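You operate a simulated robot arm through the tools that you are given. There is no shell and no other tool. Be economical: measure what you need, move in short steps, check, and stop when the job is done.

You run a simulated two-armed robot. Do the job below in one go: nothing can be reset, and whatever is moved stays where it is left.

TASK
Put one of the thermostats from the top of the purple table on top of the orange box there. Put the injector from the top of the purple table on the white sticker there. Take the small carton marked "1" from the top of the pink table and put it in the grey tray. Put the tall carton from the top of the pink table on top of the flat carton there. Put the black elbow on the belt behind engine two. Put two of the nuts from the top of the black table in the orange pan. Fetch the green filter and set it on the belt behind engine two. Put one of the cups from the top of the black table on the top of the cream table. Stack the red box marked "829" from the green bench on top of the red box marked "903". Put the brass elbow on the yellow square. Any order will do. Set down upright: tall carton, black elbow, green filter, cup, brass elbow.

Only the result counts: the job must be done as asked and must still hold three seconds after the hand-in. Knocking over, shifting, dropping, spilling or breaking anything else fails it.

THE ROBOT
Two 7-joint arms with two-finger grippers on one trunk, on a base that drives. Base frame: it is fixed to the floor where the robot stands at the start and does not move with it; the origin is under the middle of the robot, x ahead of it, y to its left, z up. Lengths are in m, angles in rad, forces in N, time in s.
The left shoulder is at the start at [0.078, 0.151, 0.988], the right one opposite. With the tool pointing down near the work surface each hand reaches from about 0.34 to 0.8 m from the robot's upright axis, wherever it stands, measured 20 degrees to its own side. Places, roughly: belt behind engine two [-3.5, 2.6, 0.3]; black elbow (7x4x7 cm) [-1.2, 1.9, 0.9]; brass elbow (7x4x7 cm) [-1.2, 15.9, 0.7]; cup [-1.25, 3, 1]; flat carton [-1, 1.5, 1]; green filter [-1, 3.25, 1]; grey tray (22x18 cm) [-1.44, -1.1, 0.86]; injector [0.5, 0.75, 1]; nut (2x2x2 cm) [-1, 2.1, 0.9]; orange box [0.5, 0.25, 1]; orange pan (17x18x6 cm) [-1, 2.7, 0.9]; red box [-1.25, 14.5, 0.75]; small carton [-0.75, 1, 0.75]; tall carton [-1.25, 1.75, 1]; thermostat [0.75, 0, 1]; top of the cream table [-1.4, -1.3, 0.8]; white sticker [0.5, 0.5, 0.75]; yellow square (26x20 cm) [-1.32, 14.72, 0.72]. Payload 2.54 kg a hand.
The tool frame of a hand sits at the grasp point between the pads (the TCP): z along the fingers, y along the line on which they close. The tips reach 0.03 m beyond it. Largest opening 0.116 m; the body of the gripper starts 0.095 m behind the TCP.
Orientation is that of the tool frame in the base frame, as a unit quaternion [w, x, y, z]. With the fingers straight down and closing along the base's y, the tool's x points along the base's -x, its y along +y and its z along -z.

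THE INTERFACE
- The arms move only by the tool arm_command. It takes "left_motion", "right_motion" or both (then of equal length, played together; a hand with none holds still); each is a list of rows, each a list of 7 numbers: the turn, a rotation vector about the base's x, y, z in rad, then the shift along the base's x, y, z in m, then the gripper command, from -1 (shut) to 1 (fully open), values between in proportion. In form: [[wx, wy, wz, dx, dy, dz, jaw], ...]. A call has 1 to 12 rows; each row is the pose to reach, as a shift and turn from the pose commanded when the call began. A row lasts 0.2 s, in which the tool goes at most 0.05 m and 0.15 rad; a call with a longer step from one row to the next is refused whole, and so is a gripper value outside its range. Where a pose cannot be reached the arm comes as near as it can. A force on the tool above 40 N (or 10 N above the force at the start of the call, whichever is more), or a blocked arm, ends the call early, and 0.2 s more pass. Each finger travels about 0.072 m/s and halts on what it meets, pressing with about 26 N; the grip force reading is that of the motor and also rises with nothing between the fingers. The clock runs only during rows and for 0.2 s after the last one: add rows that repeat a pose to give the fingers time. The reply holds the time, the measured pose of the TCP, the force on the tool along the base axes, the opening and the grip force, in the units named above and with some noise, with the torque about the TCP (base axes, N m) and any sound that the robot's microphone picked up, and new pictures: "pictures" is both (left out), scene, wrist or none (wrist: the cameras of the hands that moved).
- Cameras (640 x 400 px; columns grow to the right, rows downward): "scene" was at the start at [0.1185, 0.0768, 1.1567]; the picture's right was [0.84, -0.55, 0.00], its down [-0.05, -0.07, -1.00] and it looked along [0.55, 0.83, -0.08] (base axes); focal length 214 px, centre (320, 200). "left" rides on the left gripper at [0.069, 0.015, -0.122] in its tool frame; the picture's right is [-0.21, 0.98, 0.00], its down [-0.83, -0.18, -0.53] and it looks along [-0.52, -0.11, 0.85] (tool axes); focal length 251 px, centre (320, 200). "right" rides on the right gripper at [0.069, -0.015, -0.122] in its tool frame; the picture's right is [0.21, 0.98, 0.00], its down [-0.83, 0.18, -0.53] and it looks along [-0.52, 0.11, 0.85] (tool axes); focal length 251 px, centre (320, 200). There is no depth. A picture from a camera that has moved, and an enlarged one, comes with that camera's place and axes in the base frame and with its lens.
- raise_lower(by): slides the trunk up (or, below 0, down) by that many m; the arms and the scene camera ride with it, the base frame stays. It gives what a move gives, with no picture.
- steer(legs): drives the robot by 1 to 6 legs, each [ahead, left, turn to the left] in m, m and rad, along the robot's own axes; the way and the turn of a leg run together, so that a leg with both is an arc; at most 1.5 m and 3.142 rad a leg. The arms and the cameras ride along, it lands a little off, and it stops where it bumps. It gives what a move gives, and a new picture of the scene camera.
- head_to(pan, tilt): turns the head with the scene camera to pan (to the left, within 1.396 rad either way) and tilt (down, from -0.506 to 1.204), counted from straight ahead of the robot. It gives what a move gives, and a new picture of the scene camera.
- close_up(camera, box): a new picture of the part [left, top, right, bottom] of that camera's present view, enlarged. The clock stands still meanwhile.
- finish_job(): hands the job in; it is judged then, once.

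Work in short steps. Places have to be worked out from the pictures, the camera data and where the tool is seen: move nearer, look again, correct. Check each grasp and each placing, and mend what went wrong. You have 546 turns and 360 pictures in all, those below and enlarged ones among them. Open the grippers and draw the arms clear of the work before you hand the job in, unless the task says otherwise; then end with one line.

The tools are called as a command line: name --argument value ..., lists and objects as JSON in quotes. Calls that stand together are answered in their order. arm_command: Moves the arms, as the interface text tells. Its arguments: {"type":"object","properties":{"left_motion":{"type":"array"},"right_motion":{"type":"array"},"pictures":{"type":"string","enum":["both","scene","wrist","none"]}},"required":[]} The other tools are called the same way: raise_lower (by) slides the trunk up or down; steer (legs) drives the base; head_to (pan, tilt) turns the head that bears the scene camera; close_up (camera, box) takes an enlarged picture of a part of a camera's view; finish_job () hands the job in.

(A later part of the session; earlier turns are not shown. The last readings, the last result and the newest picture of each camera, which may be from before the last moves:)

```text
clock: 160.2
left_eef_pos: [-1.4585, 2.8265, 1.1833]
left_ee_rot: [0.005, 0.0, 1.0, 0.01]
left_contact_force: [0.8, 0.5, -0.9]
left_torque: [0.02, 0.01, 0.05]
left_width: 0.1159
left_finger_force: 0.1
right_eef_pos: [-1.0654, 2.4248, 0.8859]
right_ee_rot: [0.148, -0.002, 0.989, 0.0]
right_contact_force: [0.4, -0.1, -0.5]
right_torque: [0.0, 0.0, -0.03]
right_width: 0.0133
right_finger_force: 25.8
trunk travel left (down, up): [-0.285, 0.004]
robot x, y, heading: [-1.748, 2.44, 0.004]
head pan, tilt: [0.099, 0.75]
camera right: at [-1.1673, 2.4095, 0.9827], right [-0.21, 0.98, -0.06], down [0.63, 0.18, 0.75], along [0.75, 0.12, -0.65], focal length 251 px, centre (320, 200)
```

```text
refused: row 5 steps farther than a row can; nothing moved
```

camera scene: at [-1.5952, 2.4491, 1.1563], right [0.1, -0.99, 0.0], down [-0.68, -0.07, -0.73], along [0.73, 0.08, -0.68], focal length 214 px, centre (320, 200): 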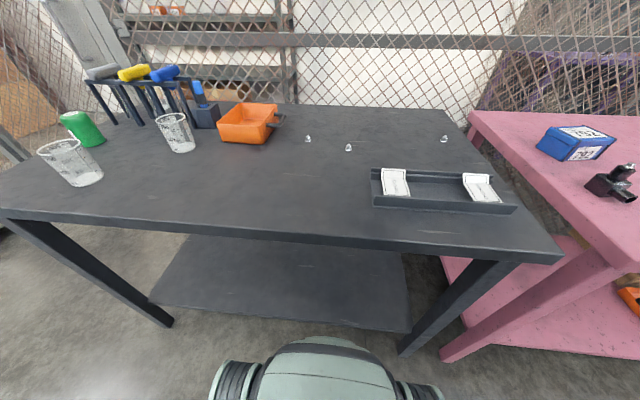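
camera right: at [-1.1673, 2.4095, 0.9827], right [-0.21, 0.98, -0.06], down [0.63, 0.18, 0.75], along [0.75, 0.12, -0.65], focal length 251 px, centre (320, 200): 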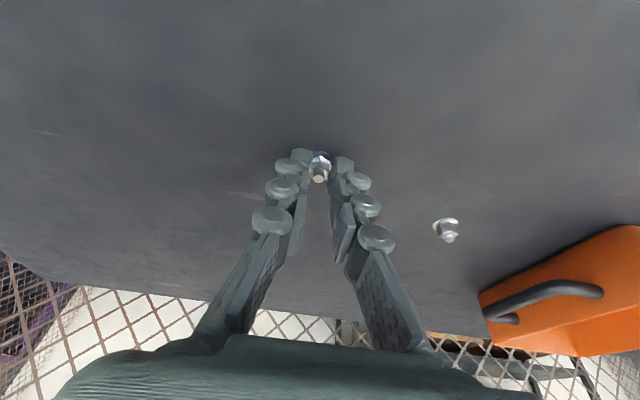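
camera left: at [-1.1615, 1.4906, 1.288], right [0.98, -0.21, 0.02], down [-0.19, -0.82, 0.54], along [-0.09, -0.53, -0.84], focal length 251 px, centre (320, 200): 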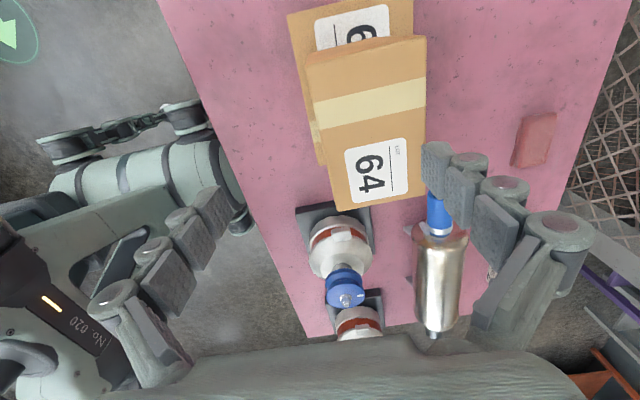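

Row 5 just exceeds the limit; I smooth the steps.

arm_command --right_motion '[[0, 0, 0, 0, 0, 0.045, -1], [0, 0, 0, 0, 0, 0.09, -1], [0, 0, 0, -0.03, -0.02, 0.115, -1], [0, 0, 0, -0.065, -0.04, 0.135, -1], [0, 0, 0, -0.1, -0.065, 0.15, -1], [0, 0, 0, -0.135, -0.09, 0.165, -1], [0, 0, 0, -0.17, -0.115, 0.18, -1], [0, 0, 0, -0.21, -0.14, 0.18, -1], [0, 0, 0, -0.25, -0.165, 0.18, -1], [0, 0, 0, -0.285, -0.195, 0.18, -1], [0, 0, 0, -0.31, -0.235, 0.18, -1]]' --pictures "wrist"

```text
clock: 162.6
left_eef_pos: [-1.46, 2.8255, 1.1854]
left_ee_rot: [0.004, 0.0, 1.0, 0.01]
left_contact_force: [0.3, -0.5, 0.5]
left_torque: [0.04, 0.01, 0.03]
left_width: 0.1159
left_finger_force: 0.1
right_eef_pos: [-1.3759, 2.1896, 1.0683]
right_ee_rot: [0.149, -0.001, 0.989, 0.0]
right_contact_force: [-0.3, 0.1, 0.4]
right_torque: [0.01, -0.04, 0.03]
right_width: 0.0132
right_finger_force: 26.2
trunk travel left (down, up): [-0.285, 0.004]
robot x, y, heading: [-1.7454, 2.4404, -0.002]
head pan, tilt: [0.099, 0.75]
camera right: at [-1.4782, 2.1738, 1.1637], right [-0.21, 0.98, -0.06], down [0.63, 0.18, 0.75], along [0.75, 0.12, -0.65], focal length 251 px, centre (320, 200)
```

right: 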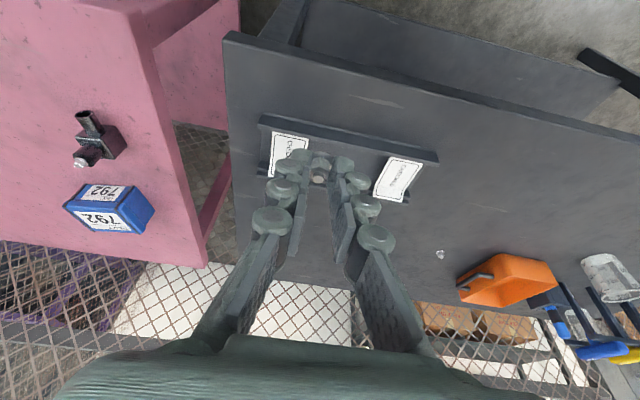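

Now the left hand goes to the second nut at (−1.019, 2.543), also tilted forward.

arm_command --left_motion '[[0, -0.1, 0, 0.038, -0.025, -0.005, 0.3], [0, -0.2, 0, 0.076, -0.05, -0.01, 0.3], [0, -0.3, 0, 0.114, -0.075, -0.015, 0.3], [0, -0.3, 0, 0.152, -0.1, -0.02, 0.3], [0, -0.3, 0, 0.19, -0.125, -0.03, 0.3], [0, -0.3, 0, 0.228, -0.15, -0.04, 0.3], [0, -0.3, 0, 0.266, -0.175, -0.05, 0.3], [0, -0.3, 0, 0.304, -0.2, -0.06, 0.3], [0, -0.3, 0, 0.342, -0.225, -0.07, 0.3], [0, -0.3, 0, 0.38, -0.25, -0.08, 0.3], [0, -0.3, 0, 0.415, -0.272, -0.1, 0.3], [0, -0.3, 0, 0.433, -0.282, -0.14, 0.3]]' --pictures "none"

arm_command --left_motion '[[0, 0, 0, 0, 0, -0.04, 0.3], [0, 0, 0, 0, 0, -0.075, 0.3]]' --pictures "wrist"

```text
clock: 165.2
left_eef_pos: [-1.0905, 2.6059, 1.0177]
left_ee_rot: [0.152, -0.002, 0.988, 0.011]
left_contact_force: [0.9, 0.7, -1.3]
left_torque: [-0.02, 0.11, 0.01]
left_width: 0.0753
left_finger_force: 0.0
left hand out of reach, approached as far as the arm can: row 9, 10, 11, 12
right_eef_pos: [-1.3726, 2.1923, 1.0675]
right_ee_rot: [0.147, -0.002, 0.989, 0.0]
right_contact_force: [0.8, 0.0, -0.2]
right_torque: [-0.02, 0.09, -0.02]
right_width: 0.0135
right_finger_force: 25.9
trunk travel left (down, up): [-0.285, 0.004]
robot x, y, heading: [-1.7464, 2.4409, 0.006]
head pan, tilt: [0.099, 0.75]
```

```text
clock: 165.8
left_eef_pos: [-1.0938, 2.6051, 0.9437]
left_ee_rot: [0.154, -0.001, 0.988, 0.011]
left_contact_force: [-0.4, 0.0, 0.5]
left_torque: [-0.02, -0.05, 0.0]
left_width: 0.0754
left_finger_force: 0.0
right_eef_pos: [-1.375, 2.1905, 1.0672]
right_ee_rot: [0.149, -0.001, 0.989, -0.001]
right_contact_force: [0.3, -0.3, -0.1]
right_torque: [0.01, -0.01, -0.01]
right_width: 0.0134
right_finger_force: 26.0
trunk travel left (down, up): [-0.285, 0.004]
robot x, y, heading: [-1.7502, 2.4411, 0.006]
head pan, tilt: [0.099, 0.75]
camera left: at [-1.1966, 2.6176, 1.0393], right [0.2, 0.98, 0.09], down [0.62, -0.19, 0.76], along [0.76, -0.1, -0.65], focal length 251 px, centre (320, 200)
```

left: 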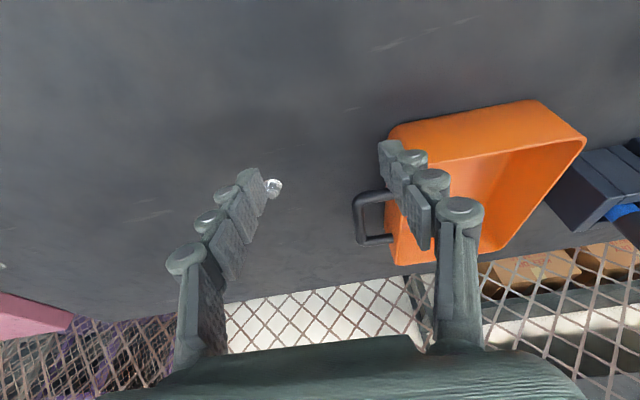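

The arm stopped short at x −1.09; the nut is at (−1.020, 2.547). I tilt a bit more and move in over it at this lower height.

arm_command --left_motion '[[0, -0.08, 0, 0.0, -0.03, 0.0, 0.3], [0, -0.15, 0, 0.02, -0.058, 0.0, 0.3], [0, -0.15, 0, 0.045, -0.058, -0.01, 0.3], [0, -0.15, 0, 0.064, -0.058, -0.02, 0.3], [0, -0.15, 0, 0.064, -0.058, -0.02, 0.3]]' --pictures "wrist"

```text
clock: 167.0
left_eef_pos: [-1.0605, 2.5817, 0.9289]
left_ee_rot: [0.227, -0.002, 0.974, 0.011]
left_contact_force: [0.3, -0.4, -0.6]
left_torque: [-0.01, -0.03, 0.05]
left_width: 0.0756
left_finger_force: 0.0
left hand out of reach, approached as far as the arm can: row 2, 3, 4, 5
right_eef_pos: [-1.3758, 2.1911, 1.068]
right_ee_rot: [0.15, -0.002, 0.989, 0.0]
right_contact_force: [0.9, -1.1, 0.0]
right_torque: [0.02, 0.01, 0.01]
right_width: 0.0132
right_finger_force: 25.6
trunk travel left (down, up): [-0.285, 0.004]
robot x, y, heading: [-1.7441, 2.4435, -0.0]
head pan, tilt: [0.099, 0.75]
camera left: at [-1.1775, 2.5947, 1.0081], right [0.18, 0.98, 0.11], down [0.51, -0.19, 0.84], along [0.84, -0.1, -0.53], focal length 251 px, centre (320, 200)
```

left: 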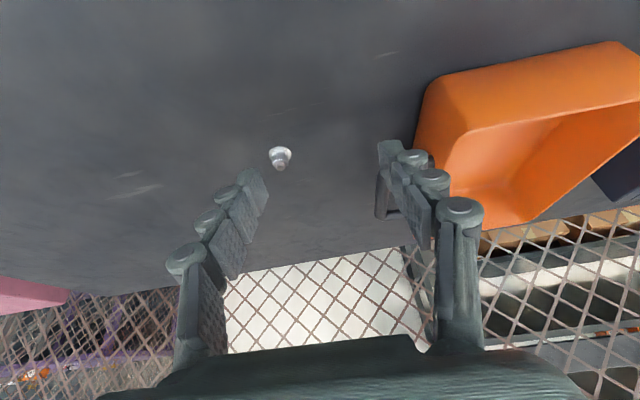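

The left arm stalls about 0.61 m from its shoulder. I raise the hand a little, then lower the trunk by 0.06 to gain reach as it had at the first table.

arm_command --left_motion '[[0, 0.05, 0, 0.0, 0.0, 0.04, 0.3], [0, 0.15, 0, 0.0, 0.0, 0.07, 0.3]]' --pictures "none"

raise_lower --by -0.06

arm_command --left_motion '[[0, 0, 0, 0.01, -0.015, 0, 0.3], [0, 0, 0, 0.02, -0.03, 0, 0.3], [0, 0, 0, 0.03, -0.036, 0, 0.3], [0, 0, 0, 0.03, -0.036, 0, 0.3]]' --pictures "wrist"

```text
clock: 167.6
left_eef_pos: [-1.0791, 2.5998, 0.9955]
left_ee_rot: [0.154, -0.002, 0.988, 0.009]
left_contact_force: [-0.3, -0.3, 0.9]
left_torque: [0.01, -0.03, 0.01]
left_width: 0.0753
left_finger_force: 0.1
left hand out of reach, approached as far as the arm can: row 1, 2
right_eef_pos: [-1.3756, 2.1907, 1.0676]
right_ee_rot: [0.149, -0.002, 0.989, 0.001]
right_contact_force: [-0.1, -0.3, 0.2]
right_torque: [-0.04, -0.02, 0.01]
right_width: 0.0135
right_finger_force: 26.2
trunk travel left (down, up): [-0.285, 0.004]
robot x, y, heading: [-1.7436, 2.439, 0.001]
head pan, tilt: [0.099, 0.75]
```

```text
clock: 168.6
left_eef_pos: [-1.0782, 2.599, 0.9372]
left_ee_rot: [0.155, -0.001, 0.988, 0.009]
left_contact_force: [-0.7, -0.5, -0.1]
left_torque: [-0.02, 0.01, -0.03]
left_width: 0.0755
left_finger_force: 0.0
right_eef_pos: [-1.3746, 2.1901, 1.0086]
right_ee_rot: [0.149, -0.002, 0.989, 0.001]
right_contact_force: [-0.3, 0.6, -0.2]
right_torque: [0.01, 0.04, 0.03]
right_width: 0.0135
right_finger_force: 26.5
trunk travel left (down, up): [-0.225, 0.064]
robot x, y, heading: [-1.7431, 2.4354, 0.004]
head pan, tilt: [0.099, 0.75]
```

```text
clock: 169.6
left_eef_pos: [-1.0819, 2.5962, 0.9334]
left_ee_rot: [0.155, -0.002, 0.988, 0.009]
left_contact_force: [0.3, -0.6, -0.1]
left_torque: [0.01, 0.03, -0.01]
left_width: 0.0755
left_finger_force: 0.1
left hand out of reach, approached as far as the arm can: row 1, 2, 3, 4
right_eef_pos: [-1.3746, 2.1914, 1.0079]
right_ee_rot: [0.148, -0.002, 0.989, 0.0]
right_contact_force: [0.3, 0.1, -0.7]
right_torque: [-0.02, -0.03, -0.02]
right_width: 0.013
right_finger_force: 26.4
trunk travel left (down, up): [-0.225, 0.064]
robot x, y, heading: [-1.7441, 2.4411, 0.005]
head pan, tilt: [0.099, 0.75]
camera left: at [-1.1847, 2.6098, 1.0287], right [0.2, 0.98, 0.08], down [0.62, -0.19, 0.76], along [0.76, -0.1, -0.65], focal length 251 px, centre (320, 200)
```

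left: 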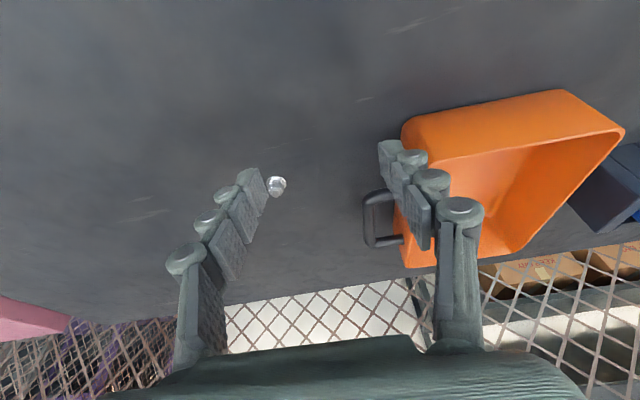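

The left arm seems at a joint limit there (it can't even move inward). I retract it and will use the right hand for both nuts, one after another.

arm_command --left_motion '[[0, 0, 0, 0, 0, 0.04, 0.3], [0, 0, 0, -0.01, 0.01, 0.085, 0.3], [0, 0.1, 0, -0.04, 0.03, 0.11, 0.3], [0, 0.2, 0, -0.08, 0.05, 0.13, 0.3], [0, 0.3, 0, -0.12, 0.07, 0.14, 0.6], [0, 0.3, 0, -0.16, 0.09, 0.15, 1], [0, 0.3, 0, -0.2, 0.12, 0.16, 1], [0, 0.3, 0, -0.24, 0.14, 0.17, 1], [0, 0.3, 0, -0.28, 0.16, 0.17, 1], [0, 0.3, 0, -0.32, 0.18, 0.17, 1], [0, 0.3, 0, -0.36, 0.2, 0.17, 1], [0, 0.31, 0, -0.38, 0.23, 0.175, 1]]' --pictures "none"

```text
refused: row 7 steps farther than a row can; nothing moved
```

Row 7 too long; adjusting.

arm_command --left_motion '[[0, 0, 0, 0, 0, 0.04, 0.3], [0, 0, 0, -0.01, 0.01, 0.085, 0.3], [0, 0.1, 0, -0.04, 0.03, 0.11, 0.3], [0, 0.2, 0, -0.08, 0.05, 0.13, 0.3], [0, 0.3, 0, -0.12, 0.07, 0.14, 0.6], [0, 0.3, 0, -0.16, 0.09, 0.15, 1], [0, 0.3, 0, -0.2, 0.11, 0.16, 1], [0, 0.3, 0, -0.24, 0.13, 0.17, 1], [0, 0.3, 0, -0.28, 0.15, 0.17, 1], [0, 0.3, 0, -0.32, 0.17, 0.17, 1], [0, 0.3, 0, -0.36, 0.19, 0.17, 1], [0, 0.31, 0, -0.38, 0.23, 0.175, 1]]' --pictures "none"

```text
clock: 172.2
left_eef_pos: [-1.4636, 2.8271, 1.1086]
left_ee_rot: [0.0, 0.0, 1.0, 0.01]
left_contact_force: [0.9, -0.3, 0.3]
left_torque: [0.0, 0.02, 0.01]
left_width: 0.1159
left_finger_force: 0.2
left hand out of reach, approached as far as the arm can: row 1, 2
right_eef_pos: [-1.3757, 2.1922, 1.0077]
right_ee_rot: [0.149, -0.002, 0.989, 0.0]
right_contact_force: [-0.1, 0.4, 0.0]
right_torque: [0.0, 0.02, 0.02]
right_width: 0.0134
right_finger_force: 26.2
trunk travel left (down, up): [-0.225, 0.064]
robot x, y, heading: [-1.7431, 2.4462, 0.001]
head pan, tilt: [0.099, 0.75]
```

Now I drive left to bring the pan (x −1.06…−0.90, y 2.65…2.79) in front of the right arm.

steer --legs '[[0, 0.27, 0]]'

close_up --camera "scene" --box '[150, 40, 450, 230]'

```text
clock: 175.4
left_eef_pos: [-1.4636, 3.0958, 1.1091]
left_ee_rot: [0.0, 0.0, 1.0, 0.009]
left_contact_force: [0.1, -0.2, -0.5]
left_torque: [-0.01, -0.04, 0.03]
left_width: 0.116
left_finger_force: 0.1
right_eef_pos: [-1.377, 2.4601, 1.008]
right_ee_rot: [0.149, -0.002, 0.989, 0.0]
right_contact_force: [0.5, 0.7, -0.5]
right_torque: [-0.01, 0.03, -0.01]
right_width: 0.0132
right_finger_force: 26.3
trunk travel left (down, up): [-0.225, 0.064]
robot x, y, heading: [-1.7489, 2.7083, 0.007]
head pan, tilt: [0.099, 0.75]
camera scene: at [-1.5963, 2.7176, 1.0962], right [0.1, -0.99, 0.0], down [-0.68, -0.07, -0.73], along [0.73, 0.08, -0.68], focal length 214 px, centre (320, 200)
```

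scene: 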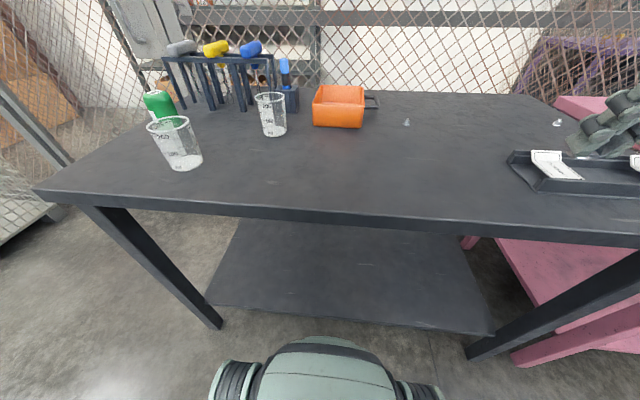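

```text
2.11 times, centred on (300, 135) of scene
camera zoom: at [-1.5963, 2.7176, 1.0962], right [0.1, -0.99, 0.0], down [-0.68, -0.07, -0.73], along [0.73, 0.08, -0.68], focal length 452 px, centre (362, 337)
```

zoom: 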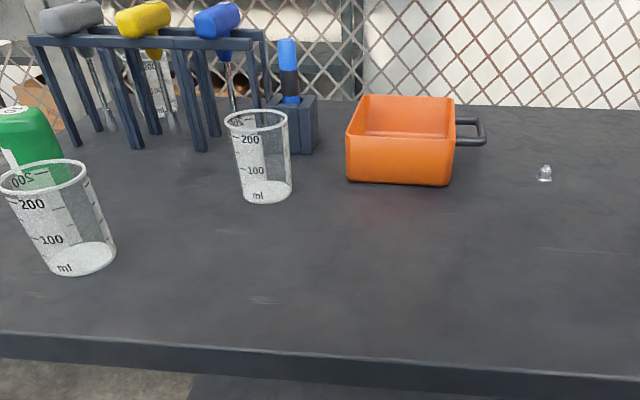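

Pan interior centre ≈(−0.97, 2.73). I carry the nut over it.

arm_command --right_motion '[[0, 0, 0, 0.037, 0.027, 0, -1], [0, 0, 0, 0.074, 0.054, 0, -1], [0, 0, 0, 0.112, 0.081, 0, -1], [0, 0, 0, 0.149, 0.108, 0, -1], [0, 0, 0, 0.186, 0.135, 0, -1], [0, 0, 0, 0.223, 0.162, 0, -1], [0, 0, 0, 0.26, 0.189, 0, -1], [0, 0, 0, 0.298, 0.216, 0, -1], [0, 0, 0, 0.335, 0.243, 0, -1], [0, 0, 0, 0.38, 0.27, -0.01, -1]]' --pictures "wrist"

```text
refused: row 10 steps farther than a row can; nothing moved
```

Fixing the last step length.

arm_command --right_motion '[[0, 0, 0, 0.037, 0.027, 0, -1], [0, 0, 0, 0.074, 0.054, 0, -1], [0, 0, 0, 0.112, 0.081, 0, -1], [0, 0, 0, 0.149, 0.108, 0, -1], [0, 0, 0, 0.186, 0.135, 0, -1], [0, 0, 0, 0.223, 0.162, 0, -1], [0, 0, 0, 0.26, 0.189, 0, -1], [0, 0, 0, 0.298, 0.216, 0, -1], [0, 0, 0, 0.335, 0.243, 0, -1], [0, 0, 0, 0.37, 0.27, -0.01, -1]]' --pictures "wrist"

```text
clock: 177.6
left_eef_pos: [-1.4634, 3.0967, 1.107]
left_ee_rot: [0.0, 0.0, 1.0, 0.01]
left_contact_force: [-0.1, 0.2, 0.8]
left_torque: [-0.09, -0.01, -0.05]
left_width: 0.1159
left_finger_force: 0.2
right_eef_pos: [-1.0058, 2.7318, 0.9991]
right_ee_rot: [0.149, -0.003, 0.989, -0.001]
right_contact_force: [-0.1, 0.2, -0.4]
right_torque: [-0.01, -0.02, 0.02]
right_width: 0.0131
right_finger_force: 25.5
trunk travel left (down, up): [-0.225, 0.064]
robot x, y, heading: [-1.7454, 2.7139, 0.002]
head pan, tilt: [0.099, 0.75]
camera right: at [-1.1079, 2.7151, 1.0954], right [-0.21, 0.98, -0.07], down [0.63, 0.19, 0.75], along [0.75, 0.12, -0.65], focal length 251 px, centre (320, 200)
```

right: 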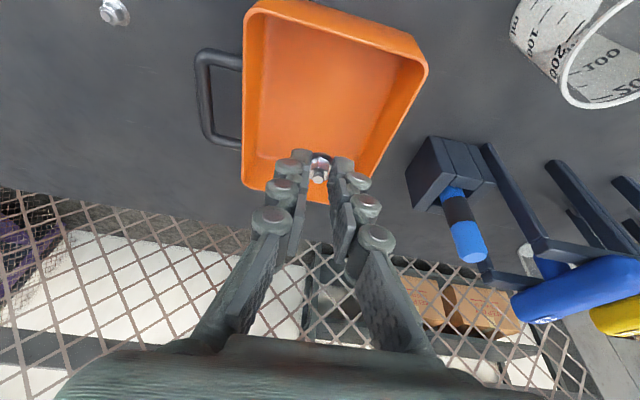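

The nut is over the pan. I lower inside and release it with a small opening.

arm_command --right_motion '[[0, 0, 0, 0.005, 0, -0.04, -1], [0, 0, 0, 0.01, 0, -0.08, -1], [0, 0, 0, 0.01, 0, -0.098, -1], [0, 0, 0, 0.01, 0, -0.098, -0.5], [0, 0, 0, 0.01, 0, -0.098, -0.3], [0, 0, 0, 0.005, 0, -0.05, -0.3], [0, 0, 0, 0, 0, 0, -0.3]]' --pictures "wrist"

```text
refused: row 7 steps farther than a row can; nothing moved
```

Adjusting.

arm_command --right_motion '[[0, 0, 0, 0.005, 0, -0.04, -1], [0, 0, 0, 0.01, 0, -0.08, -1], [0, 0, 0, 0.01, 0, -0.098, -1], [0, 0, 0, 0.01, 0, -0.098, -0.5], [0, 0, 0, 0.01, 0, -0.098, -0.3], [0, 0, 0, 0.005, 0, -0.05, -0.3], [0, 0, 0, 0.005, 0, -0.005, -0.3]]' --pictures "wrist"

```text
clock: 179.2
left_eef_pos: [-1.4659, 3.096, 1.1088]
left_ee_rot: [0.001, -0.001, 1.0, 0.009]
left_contact_force: [-0.8, -0.6, -1.3]
left_torque: [-0.04, 0.02, 0.03]
left_width: 0.1159
left_finger_force: 0.0
right_eef_pos: [-1.0014, 2.7302, 0.9945]
right_ee_rot: [0.148, -0.003, 0.989, 0.0]
right_contact_force: [-1.1, -0.5, -0.3]
right_torque: [-0.02, -0.01, 0.01]
right_width: 0.0406
right_finger_force: 0.1
trunk travel left (down, up): [-0.225, 0.064]
robot x, y, heading: [-1.7501, 2.7119, 0.008]
head pan, tilt: [0.099, 0.75]
camera right: at [-1.1029, 2.7138, 1.0903], right [-0.21, 0.98, -0.06], down [0.63, 0.18, 0.75], along [0.75, 0.12, -0.65], focal length 251 px, centre (320, 200)
```

right: 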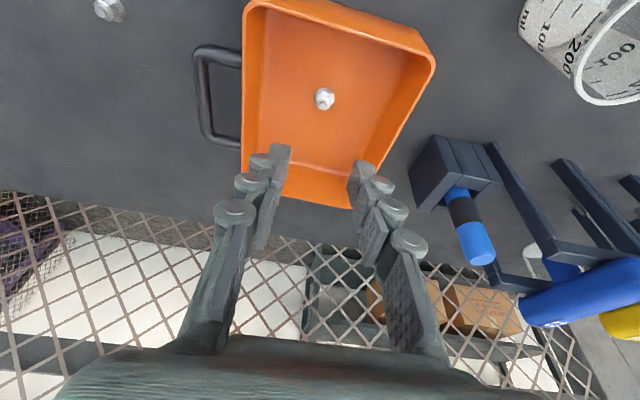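

First nut is in the pan. The other nut at (−1.019, 2.545) is reachable from here with the right hand; I move over it.

arm_command --right_motion '[[0, 0, 0, -0.006, -0.045, 0.0, -0.3], [0, 0, 0, -0.012, -0.09, 0.0, -0.1], [0, 0, 0, -0.018, -0.135, 0, 0.1], [0, 0, 0, -0.025, -0.183, 0, 0.3], [0, 0, 0, -0.025, -0.186, -0.03, 0.3]]' --pictures "wrist"

```text
clock: 180.4
left_eef_pos: [-1.4638, 3.0952, 1.1079]
left_ee_rot: [0.0, 0.0, 1.0, 0.01]
left_contact_force: [0.0, -0.6, 0.2]
left_torque: [-0.01, -0.03, 0.0]
left_width: 0.1161
left_finger_force: 0.1
right_eef_pos: [-1.0268, 2.5426, 0.9641]
right_ee_rot: [0.149, -0.002, 0.989, 0.0]
right_contact_force: [0.2, 0.7, -0.1]
right_torque: [0.01, 0.03, 0.01]
right_width: 0.0753
right_finger_force: 0.2
trunk travel left (down, up): [-0.225, 0.064]
robot x, y, heading: [-1.7475, 2.7083, 0.008]
head pan, tilt: [0.099, 0.75]
camera right: at [-1.1282, 2.5269, 1.0594], right [-0.21, 0.98, -0.06], down [0.63, 0.18, 0.75], along [0.75, 0.12, -0.65], focal length 251 px, centre (320, 200)
```

right: 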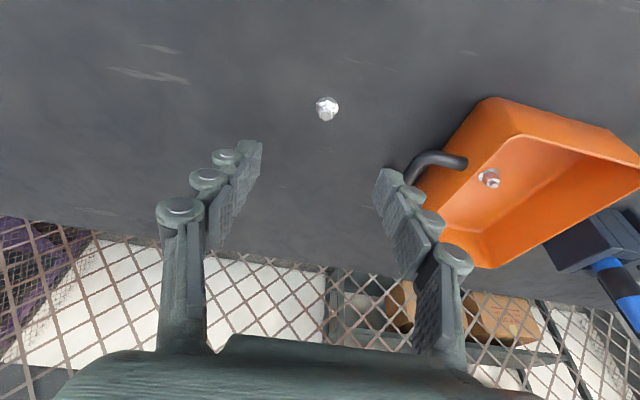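

Nut centre (−1.018, 2.544). I descend, close and lift.

arm_command --right_motion '[[0, 0, 0, 0.002, 0.001, -0.04, 0.1], [0, 0, 0, 0.002, 0.001, -0.07, 0.1], [0, 0, 0, 0.002, 0.001, -0.078, 0.1], [0, 0, 0, 0.002, 0.001, -0.078, -1], [0, 0, 0, 0.002, 0.001, -0.078, -1], [0, 0, 0, 0.002, 0.001, -0.078, -1], [0, 0, 0, 0.002, 0.001, -0.078, -1], [0, 0, 0, 0.002, 0.001, -0.04, -1], [0, 0, 0, 0.002, 0.001, 0.005, -1], [0, 0, 0, 0.002, 0.001, 0.035, -1]]' --pictures "wrist"

```text
clock: 182.6
left_eef_pos: [-1.4639, 3.0944, 1.109]
left_ee_rot: [0.0, 0.0, 1.0, 0.01]
left_contact_force: [0.7, 0.4, -1.0]
left_torque: [0.01, -0.04, -0.01]
left_width: 0.1161
left_finger_force: 0.0
right_eef_pos: [-1.0245, 2.5449, 0.999]
right_ee_rot: [0.15, -0.001, 0.989, 0.0]
right_contact_force: [0.8, 0.1, -0.7]
right_torque: [0.02, 0.02, 0.01]
right_width: 0.0128
right_finger_force: 26.3
trunk travel left (down, up): [-0.225, 0.064]
robot x, y, heading: [-1.7499, 2.7059, 0.004]
head pan, tilt: [0.099, 0.75]
camera right: at [-1.1262, 2.528, 1.0954], right [-0.21, 0.98, -0.06], down [0.63, 0.18, 0.75], along [0.75, 0.12, -0.65], focal length 251 px, centre (320, 200)
```

right: 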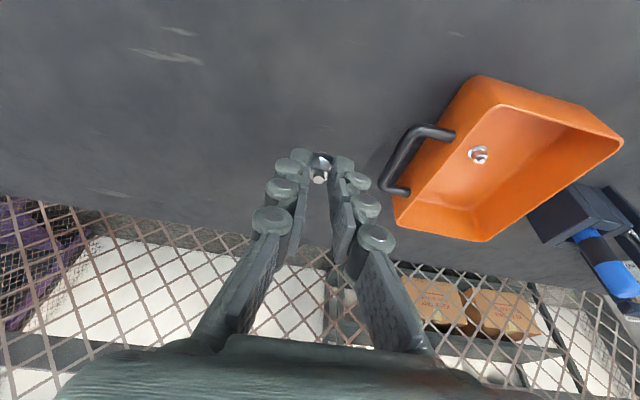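

Second nut held. I carry it over the pan, slightly off the first nut, lower and release.

arm_command --right_motion '[[0, 0, 0, 0.012, 0.04, 0.0, -1], [0, 0, 0, 0.024, 0.08, 0.0, -1], [0, 0, 0, 0.036, 0.12, 0, -1], [0, 0, 0, 0.048, 0.157, 0, -1], [0, 0, 0, 0.05, 0.157, -0.04, -1], [0, 0, 0, 0.05, 0.157, -0.075, -1], [0, 0, 0, 0.05, 0.157, -0.075, -0.5], [0, 0, 0, 0.05, 0.157, -0.075, -0.5], [0, 0, 0, 0.05, 0.157, -0.03, -0.5], [0, 0, 0, 0.04, 0.157, 0.01, -0.5]]' --pictures "wrist"

```text
clock: 184.8
left_eef_pos: [-1.4655, 3.0942, 1.1098]
left_ee_rot: [0.001, 0.0, 1.0, 0.009]
left_contact_force: [0.3, -0.5, 0.9]
left_torque: [0.01, -0.03, 0.01]
left_width: 0.1159
left_finger_force: 0.1
right_eef_pos: [-0.9862, 2.7008, 1.0091]
right_ee_rot: [0.15, -0.002, 0.989, 0.001]
right_contact_force: [-0.1, -0.4, 0.2]
right_torque: [0.05, -0.01, 0.01]
right_width: 0.0291
right_finger_force: 0.1
right hand out of reach, approached as far as the arm can: row 4
trunk travel left (down, up): [-0.225, 0.064]
robot x, y, heading: [-1.7438, 2.7039, 0.003]
head pan, tilt: [0.099, 0.75]
camera right: at [-1.0877, 2.6846, 1.1038], right [-0.21, 0.98, -0.06], down [0.63, 0.18, 0.76], along [0.75, 0.12, -0.65], focal length 251 px, centre (320, 200)
```

right: 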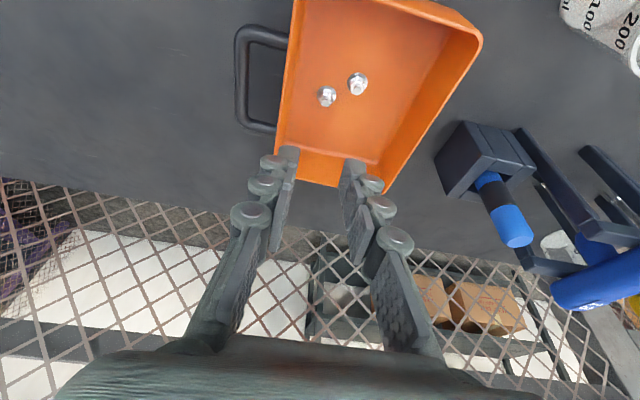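

Both nuts are in the pan. I retract the right hand to travel pose.

arm_command --right_motion '[[0, 0, 0, -0.02, -0.01, 0.04, 0], [0, 0.1, 0, -0.055, -0.025, 0.07, 0.5], [0, 0.2, 0, -0.09, -0.045, 0.09, 1], [0, 0.3, 0, -0.13, -0.065, 0.1, 1], [0, 0.3, 0, -0.17, -0.085, 0.11, 1], [0, 0.3, 0, -0.21, -0.105, 0.11, 1], [0, 0.3, 0, -0.25, -0.125, 0.11, 1], [0, 0.3, 0, -0.29, -0.145, 0.11, 1], [0, 0.3, 0, -0.33, -0.165, 0.11, 1], [0, 0.3, 0, -0.37, -0.185, 0.11, 1], [0, 0.3, 0, -0.39, -0.21, 0.11, 1]]' --pictures "none"

head_to --pan 0.55 --tilt 0.55

close_up --camera "left" --box '[0, 0, 640, 400]'

```text
clock: 187.2
left_eef_pos: [-1.4634, 3.0947, 1.1092]
left_ee_rot: [0.001, 0.0, 1.0, 0.01]
left_contact_force: [-0.4, -0.8, 0.0]
left_torque: [0.0, -0.01, 0.02]
left_width: 0.116
left_finger_force: 0.1
right_eef_pos: [-1.3757, 2.4915, 1.1183]
right_ee_rot: [0.0, -0.002, 1.0, 0.001]
right_contact_force: [0.4, -0.9, 0.0]
right_torque: [0.0, -0.02, -0.01]
right_width: 0.116
right_finger_force: 0.1
trunk travel left (down, up): [-0.225, 0.064]
robot x, y, heading: [-1.7498, 2.7061, 0.005]
head pan, tilt: [0.099, 0.75]
```

```text
clock: 188.1
left_eef_pos: [-1.4635, 3.0961, 1.108]
left_ee_rot: [0.0, 0.0, 1.0, 0.009]
left_contact_force: [0.7, 0.7, -0.6]
left_torque: [-0.02, 0.02, 0.0]
left_width: 0.1162
left_finger_force: 0.1
right_eef_pos: [-1.3723, 2.4921, 1.1185]
right_ee_rot: [-0.001, -0.001, 1.0, 0.0]
right_contact_force: [0.5, 1.0, 0.1]
right_torque: [-0.02, 0.0, -0.04]
right_width: 0.116
right_finger_force: 0.1
trunk travel left (down, up): [-0.225, 0.064]
robot x, y, heading: [-1.7478, 2.7101, 0.006]
head pan, tilt: [0.55, 0.55]
camera scene: at [-1.6023, 2.7561, 1.1136], right [0.53, -0.85, 0.0], down [-0.44, -0.27, -0.85], along [0.73, 0.45, -0.52], focal length 214 px, centre (320, 200)
```

scene: 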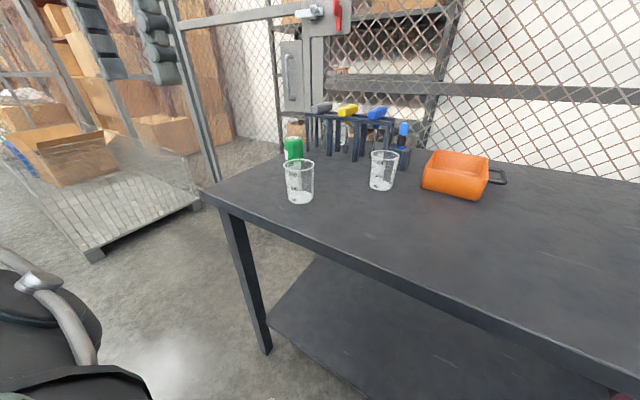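

```text
1.00 times, centred on (320, 200) of left (not enlarged: the box is as wide or as high as the picture)
camera zoom: at [-1.5332, 3.1085, 1.231], right [0.21, 0.98, 0.02], down [0.83, -0.19, 0.53], along [0.52, -0.1, -0.85], focal length 251 px, centre (320, 200)
```

zoom: 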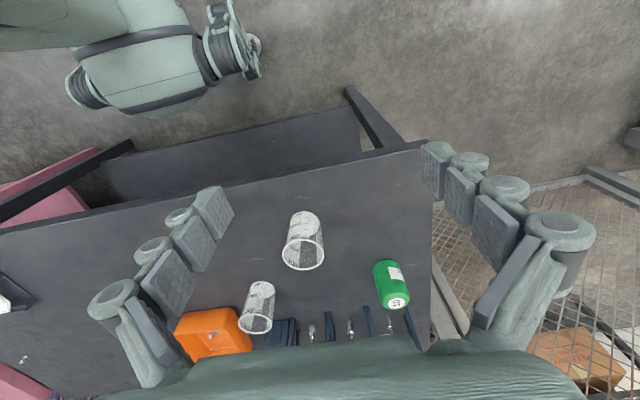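

Cup A is at (−1.264, 3.027), 0.09 tall; the green filter at (−1.09, 3.166), top ≈0.93. I drive left 0.2 to reach both.

steer --legs '[[0, 0.2, 0]]'

arm_command --left_motion '[[0, -0.1, 0, 0.043, -0.015, 0, 1], [0, -0.2, 0, 0.086, -0.03, 0, 1], [0, -0.2, 0, 0.129, -0.045, 0, 1], [0, -0.2, 0, 0.172, -0.06, 0, 1], [0, -0.2, 0, 0.215, -0.075, 0, 1], [0, -0.2, 0, 0.258, -0.09, -0.005, 1], [0, -0.2, 0, 0.301, -0.105, -0.02, 1], [0, -0.2, 0, 0.34, -0.12, -0.045, 1], [0, -0.2, 0, 0.36, -0.128, -0.085, 1]]' --pictures "wrist"

```text
clock: 190.6
left_eef_pos: [-1.4662, 3.2962, 1.1085]
left_ee_rot: [0.001, -0.002, 1.0, 0.009]
left_contact_force: [0.2, 1.1, -0.4]
left_torque: [0.0, 0.03, 0.0]
left_width: 0.116
left_finger_force: 0.1
right_eef_pos: [-1.3762, 2.692, 1.1179]
right_ee_rot: [-0.001, -0.003, 1.0, 0.0]
right_contact_force: [0.6, 0.3, -0.3]
right_torque: [0.0, -0.01, 0.0]
right_width: 0.116
right_finger_force: 0.2
trunk travel left (down, up): [-0.225, 0.064]
robot x, y, heading: [-1.7469, 2.9074, 0.005]
head pan, tilt: [0.55, 0.55]
camera scene: at [-1.6034, 2.9567, 1.1136], right [0.53, -0.85, 0.0], down [-0.44, -0.28, -0.85], along [0.72, 0.45, -0.52], focal length 214 px, centre (320, 200)
```

scene: 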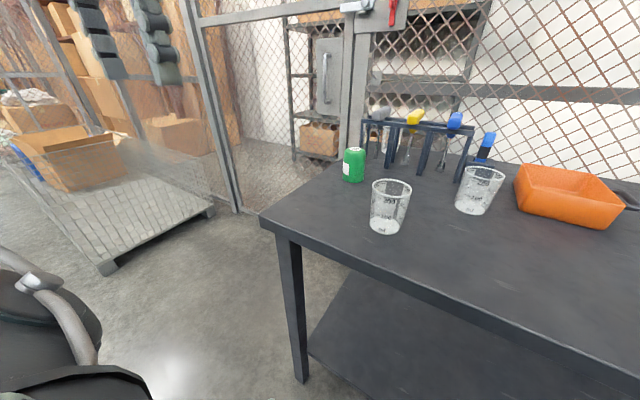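

```text
clock: 192.6
left_eef_pos: [-1.1062, 3.1678, 1.0225]
left_ee_rot: [0.101, -0.001, 0.995, 0.009]
left_contact_force: [1.5, -0.1, 0.0]
left_torque: [0.0, 0.03, 0.0]
left_width: 0.1158
left_finger_force: 0.0
right_eef_pos: [-1.3738, 2.6926, 1.1184]
right_ee_rot: [-0.001, -0.003, 1.0, 0.0]
right_contact_force: [0.1, 0.0, -0.4]
right_torque: [-0.02, 0.02, 0.0]
right_width: 0.1162
right_finger_force: 0.1
trunk travel left (down, up): [-0.225, 0.064]
robot x, y, heading: [-1.7471, 2.9069, 0.002]
head pan, tilt: [0.55, 0.55]
camera left: at [-1.1979, 3.1804, 1.1287], right [0.2, 0.98, 0.06], down [0.7, -0.19, 0.68], along [0.68, -0.1, -0.73], focal length 251 px, centre (320, 200)
```

left: 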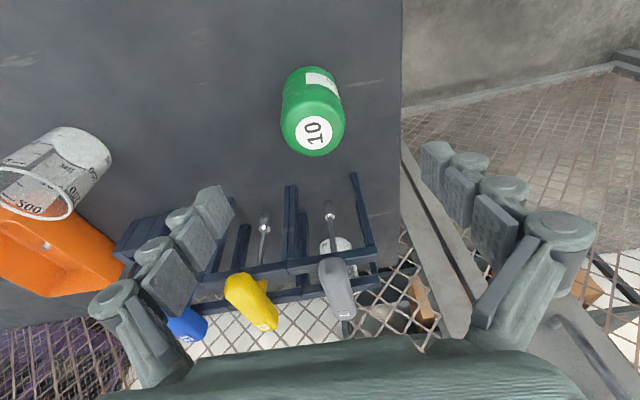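

Filter "10" centre ≈(−1.093, 3.167). I descend around it to z 0.892 and close.

arm_command --left_motion '[[0, 0, 0, 0.01, -0.001, -0.04, 1], [0, 0, 0, 0.01, -0.001, -0.08, 1], [0, 0, 0, 0.01, -0.001, -0.115, 1], [0, 0, 0, 0.01, -0.001, -0.13, 1], [0, 0, 0, 0.01, -0.001, -0.13, 1]]' --pictures "wrist"

```text
clock: 193.8
left_eef_pos: [-1.0968, 3.1666, 0.8928]
left_ee_rot: [0.1, -0.002, 0.995, 0.01]
left_contact_force: [-0.4, 0.1, 0.1]
left_torque: [0.05, -0.01, -0.01]
left_width: 0.116
left_finger_force: 0.1
right_eef_pos: [-1.3757, 2.6921, 1.1182]
right_ee_rot: [-0.001, -0.002, 1.0, 0.0]
right_contact_force: [0.3, -0.2, 0.3]
right_torque: [0.01, -0.06, -0.04]
right_width: 0.1161
right_finger_force: 0.0
trunk travel left (down, up): [-0.225, 0.064]
robot x, y, heading: [-1.7475, 2.9104, 0.003]
head pan, tilt: [0.55, 0.55]
camera left: at [-1.1884, 3.1796, 0.9996], right [0.21, 0.98, 0.06], down [0.7, -0.19, 0.68], along [0.68, -0.1, -0.73], focal length 251 px, centre (320, 200)
```

left: 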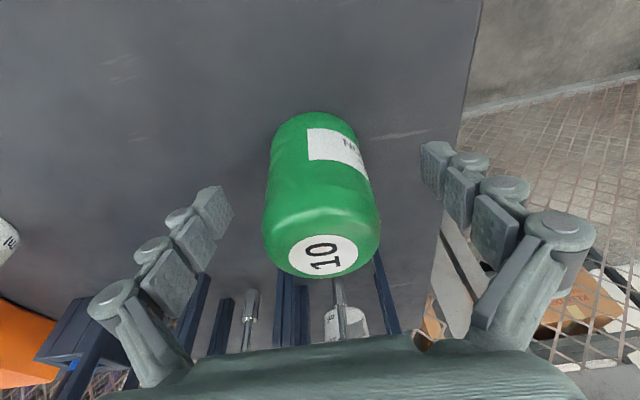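

Well centred. Close and lift.

arm_command --left_motion '[[0, 0, 0, 0, 0, 0, -1], [0, 0, 0, 0, 0, 0, -1], [0, 0, 0, 0, 0, 0, -1], [0, 0, 0, 0, 0, 0, -1], [0, 0, 0, 0, 0, 0, -1], [0, 0, 0, 0, 0, 0.04, -1], [0, 0, 0, 0, 0, 0.08, -1], [0, 0, 0, -0.01, 0, 0.12, -1]]' --pictures "wrist"

```text
clock: 195.6
left_eef_pos: [-1.1061, 3.1667, 1.0148]
left_ee_rot: [0.1, -0.003, 0.995, 0.01]
left_contact_force: [0.5, -1.2, -2.5]
left_torque: [-0.01, -0.03, 0.0]
left_width: 0.0582
left_finger_force: 25.9
right_eef_pos: [-1.3744, 2.6934, 1.1187]
right_ee_rot: [-0.001, -0.002, 1.0, 0.001]
right_contact_force: [0.4, 0.5, 0.6]
right_torque: [0.03, -0.02, 0.02]
right_width: 0.1159
right_finger_force: 0.1
trunk travel left (down, up): [-0.225, 0.064]
robot x, y, heading: [-1.7455, 2.9048, 0.006]
head pan, tilt: [0.55, 0.55]
camera left: at [-1.1978, 3.1796, 1.1209], right [0.2, 0.98, 0.06], down [0.7, -0.19, 0.68], along [0.68, -0.1, -0.73], focal length 251 px, centre (320, 200)
```

left: 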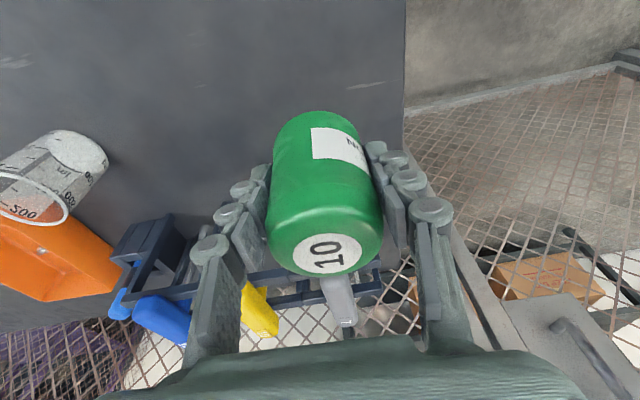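

Filter held (0.058). I draw the left hand back to travel pose, keeping the tilt.

arm_command --left_motion '[[0, 0, 0, -0.02, 0.01, 0.035, -1], [0, 0, 0, -0.05, 0.02, 0.06, -1], [0, 0, 0, -0.085, 0.03, 0.08, -1], [0, 0, 0, -0.125, 0.045, 0.09, -1], [0, 0, 0, -0.165, 0.06, 0.095, -1], [0, 0, 0, -0.205, 0.075, 0.095, -1], [0, 0, 0, -0.245, 0.09, 0.095, -1], [0, 0, 0, -0.285, 0.105, 0.095, -1], [0, 0, 0, -0.325, 0.12, 0.095, -1], [0, 0, 0, -0.355, 0.13, 0.095, -1]]' --pictures "none"

head_to --pan 0.3 --tilt 0.6

```text
clock: 197.8
left_eef_pos: [-1.4612, 3.2977, 1.1095]
left_ee_rot: [0.099, -0.002, 0.995, 0.009]
left_contact_force: [-0.2, -0.3, -2.4]
left_torque: [-0.02, 0.02, 0.0]
left_width: 0.0583
left_finger_force: 25.5
right_eef_pos: [-1.3761, 2.6936, 1.1188]
right_ee_rot: [0.0, -0.003, 1.0, 0.001]
right_contact_force: [-0.6, 0.2, 0.8]
right_torque: [-0.02, -0.06, -0.03]
right_width: 0.1157
right_finger_force: 0.0
trunk travel left (down, up): [-0.225, 0.064]
robot x, y, heading: [-1.7507, 2.9102, 0.007]
head pan, tilt: [0.55, 0.55]
```

```text
clock: 198.6
left_eef_pos: [-1.4598, 3.2972, 1.1081]
left_ee_rot: [0.1, -0.001, 0.995, 0.01]
left_contact_force: [0.0, 0.4, -2.2]
left_torque: [-0.01, -0.02, 0.0]
left_width: 0.058
left_finger_force: 26.0
right_eef_pos: [-1.375, 2.6922, 1.1179]
right_ee_rot: [-0.001, -0.002, 1.0, 0.0]
right_contact_force: [0.8, -0.3, 0.0]
right_torque: [-0.02, 0.02, 0.0]
right_width: 0.116
right_finger_force: 0.1
trunk travel left (down, up): [-0.225, 0.064]
robot x, y, heading: [-1.7505, 2.9095, 0.007]
head pan, tilt: [0.3, 0.6]
camera scene: at [-1.5954, 2.936, 1.1091], right [0.3, -0.95, 0.0], down [-0.54, -0.17, -0.83], along [0.79, 0.25, -0.56], focal length 214 px, centre (320, 200)
```

scene: 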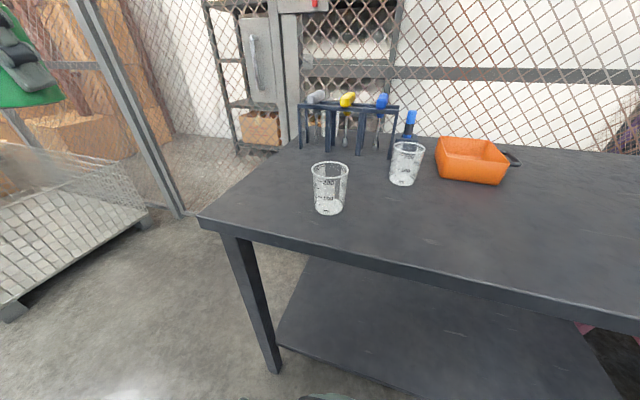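

Now the right hand goes above cup A at (−1.264, 3.027).

arm_command --right_motion '[[0, 0, 0, 0.014, 0.042, 0, 1], [0, 0, 0, 0.028, 0.084, 0, 1], [0, 0, 0, 0.042, 0.126, 0, 1], [0, 0, 0, 0.056, 0.168, 0, 1], [0, 0, 0, 0.07, 0.21, -0.01, 1], [0, 0, 0, 0.084, 0.252, -0.02, 1], [0, 0, 0, 0.098, 0.294, -0.04, 1], [0, 0, 0, 0.111, 0.335, -0.06, 1], [0, 0, 0, 0.111, 0.335, -0.1, 1]]' --pictures "wrist"

```text
clock: 200.6
left_eef_pos: [-1.4602, 3.2965, 1.1091]
left_ee_rot: [0.101, -0.002, 0.995, 0.01]
left_contact_force: [0.4, 0.3, -1.3]
left_torque: [0.02, 0.03, 0.01]
left_width: 0.0579
left_finger_force: 25.7
right_eef_pos: [-1.2632, 3.0272, 1.0191]
right_ee_rot: [-0.001, -0.001, 1.0, 0.001]
right_contact_force: [-0.2, 1.1, -0.1]
right_torque: [0.0, -0.01, 0.0]
right_width: 0.116
right_finger_force: 0.0
trunk travel left (down, up): [-0.225, 0.064]
robot x, y, heading: [-1.7473, 2.9074, 0.003]
head pan, tilt: [0.3, 0.6]
camera right: at [-1.3316, 3.011, 1.1395], right [-0.22, 0.98, 0.0], down [0.83, 0.18, 0.53], along [0.52, 0.12, -0.85], focal length 251 px, centre (320, 200)
```

right: 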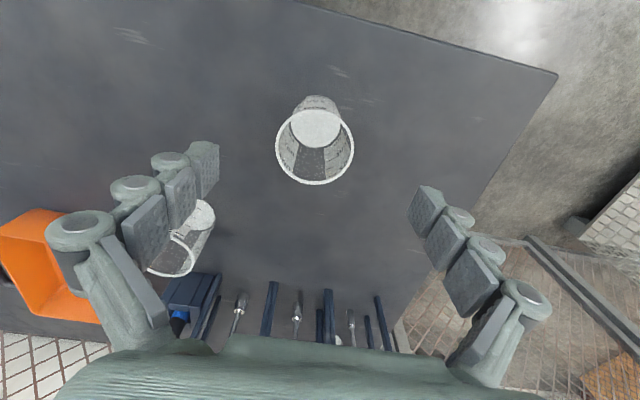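

Cup rim centre is (−1.26, 3.024). I descend to z 0.905 and check before closing.

arm_command --right_motion '[[0, 0, 0, 0.002, -0.003, -0.04, 1], [0, 0, 0, 0.002, -0.003, -0.08, 1], [0, 0, 0, 0.002, -0.003, -0.114, 1], [0, 0, 0, 0.002, -0.003, -0.114, -0.2], [0, 0, 0, 0.002, -0.003, -0.114, -1], [0, 0, 0, 0.002, -0.003, -0.114, -1], [0, 0, 0, 0.002, -0.003, -0.114, -1]]' --pictures "wrist"

```text
clock: 202.2
left_eef_pos: [-1.4605, 3.2972, 1.1087]
left_ee_rot: [0.101, -0.002, 0.995, 0.009]
left_contact_force: [0.3, 0.1, -2.8]
left_torque: [0.0, -0.03, -0.01]
left_width: 0.0578
left_finger_force: 26.1
right_eef_pos: [-1.2609, 3.0245, 0.9042]
right_ee_rot: [-0.001, -0.003, 1.0, 0.0]
right_contact_force: [0.0, 0.4, -0.3]
right_torque: [0.02, 0.04, -0.01]
right_width: 0.0622
right_finger_force: 25.6
trunk travel left (down, up): [-0.225, 0.064]
robot x, y, heading: [-1.7478, 2.9102, 0.004]
head pan, tilt: [0.3, 0.6]
camera right: at [-1.3303, 3.0081, 1.025], right [-0.22, 0.98, 0.0], down [0.83, 0.18, 0.53], along [0.52, 0.12, -0.85], focal length 251 px, centre (320, 200)
```

right: 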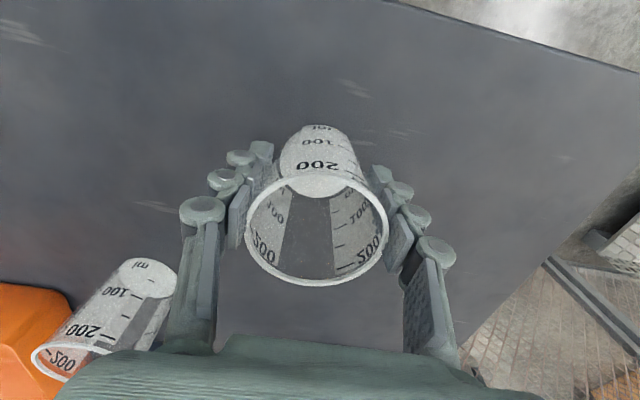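

Gripped at 0.062. I lift and draw back.

arm_command --right_motion '[[0, 0, 0, 0, 0, 0.04, -1], [0, 0, 0, 0, 0, 0.08, -1], [0, 0, 0, 0, 0, 0.12, -1], [0, 0, 0, -0.015, -0.035, 0.145, -1], [0, 0, 0, -0.03, -0.075, 0.165, -1], [0, 0, 0, -0.045, -0.115, 0.18, -1], [0, 0, 0, -0.06, -0.155, 0.2, -1], [0, 0, 0, -0.075, -0.2, 0.21, -1], [0, 0, 0, -0.09, -0.245, 0.21, -1], [0, 0, 0, -0.105, -0.29, 0.21, -1], [0, 0, 0, -0.115, -0.33, 0.21, -1]]' --pictures "both"

```text
clock: 204.6
left_eef_pos: [-1.4622, 3.2958, 1.1083]
left_ee_rot: [0.1, -0.001, 0.995, 0.01]
left_contact_force: [-0.3, -0.5, -2.0]
left_torque: [0.02, 0.02, 0.0]
left_width: 0.058
left_finger_force: 25.7
right_eef_pos: [-1.3764, 2.6933, 1.1131]
right_ee_rot: [0.0, -0.003, 1.0, 0.001]
right_contact_force: [0.3, 0.5, -1.1]
right_torque: [0.02, -0.01, -0.01]
right_width: 0.0623
right_finger_force: 26.2
trunk travel left (down, up): [-0.225, 0.064]
robot x, y, heading: [-1.75, 2.9082, 0.003]
head pan, tilt: [0.3, 0.6]
camera scene: at [-1.5957, 2.9354, 1.1091], right [0.3, -0.95, 0.0], down [-0.54, -0.17, -0.83], along [0.79, 0.25, -0.56], focal length 214 px, centre (320, 200)
camera right: at [-1.4452, 2.6773, 1.2339], right [-0.22, 0.98, 0.0], down [0.83, 0.18, 0.53], along [0.52, 0.12, -0.85], focal length 251 px, centre (320, 200)
```

scene: 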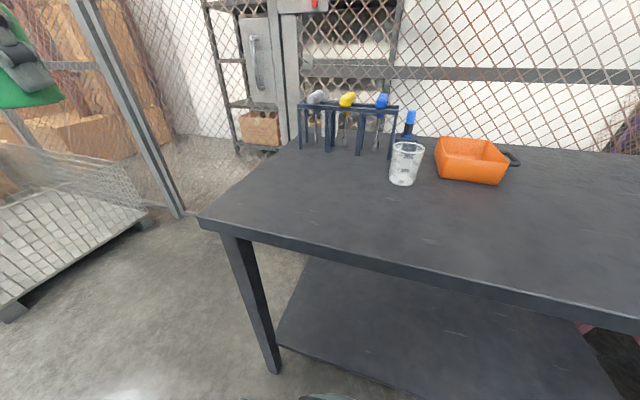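
right: 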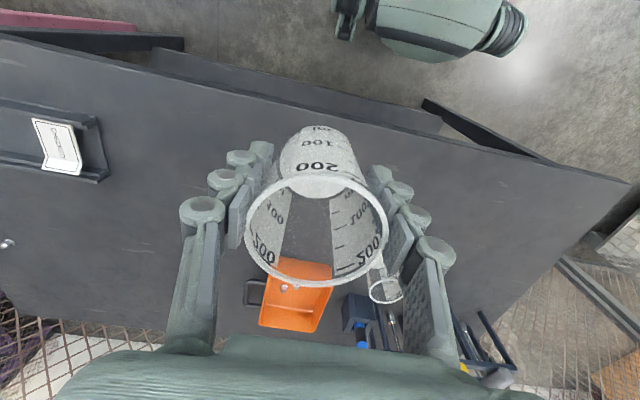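

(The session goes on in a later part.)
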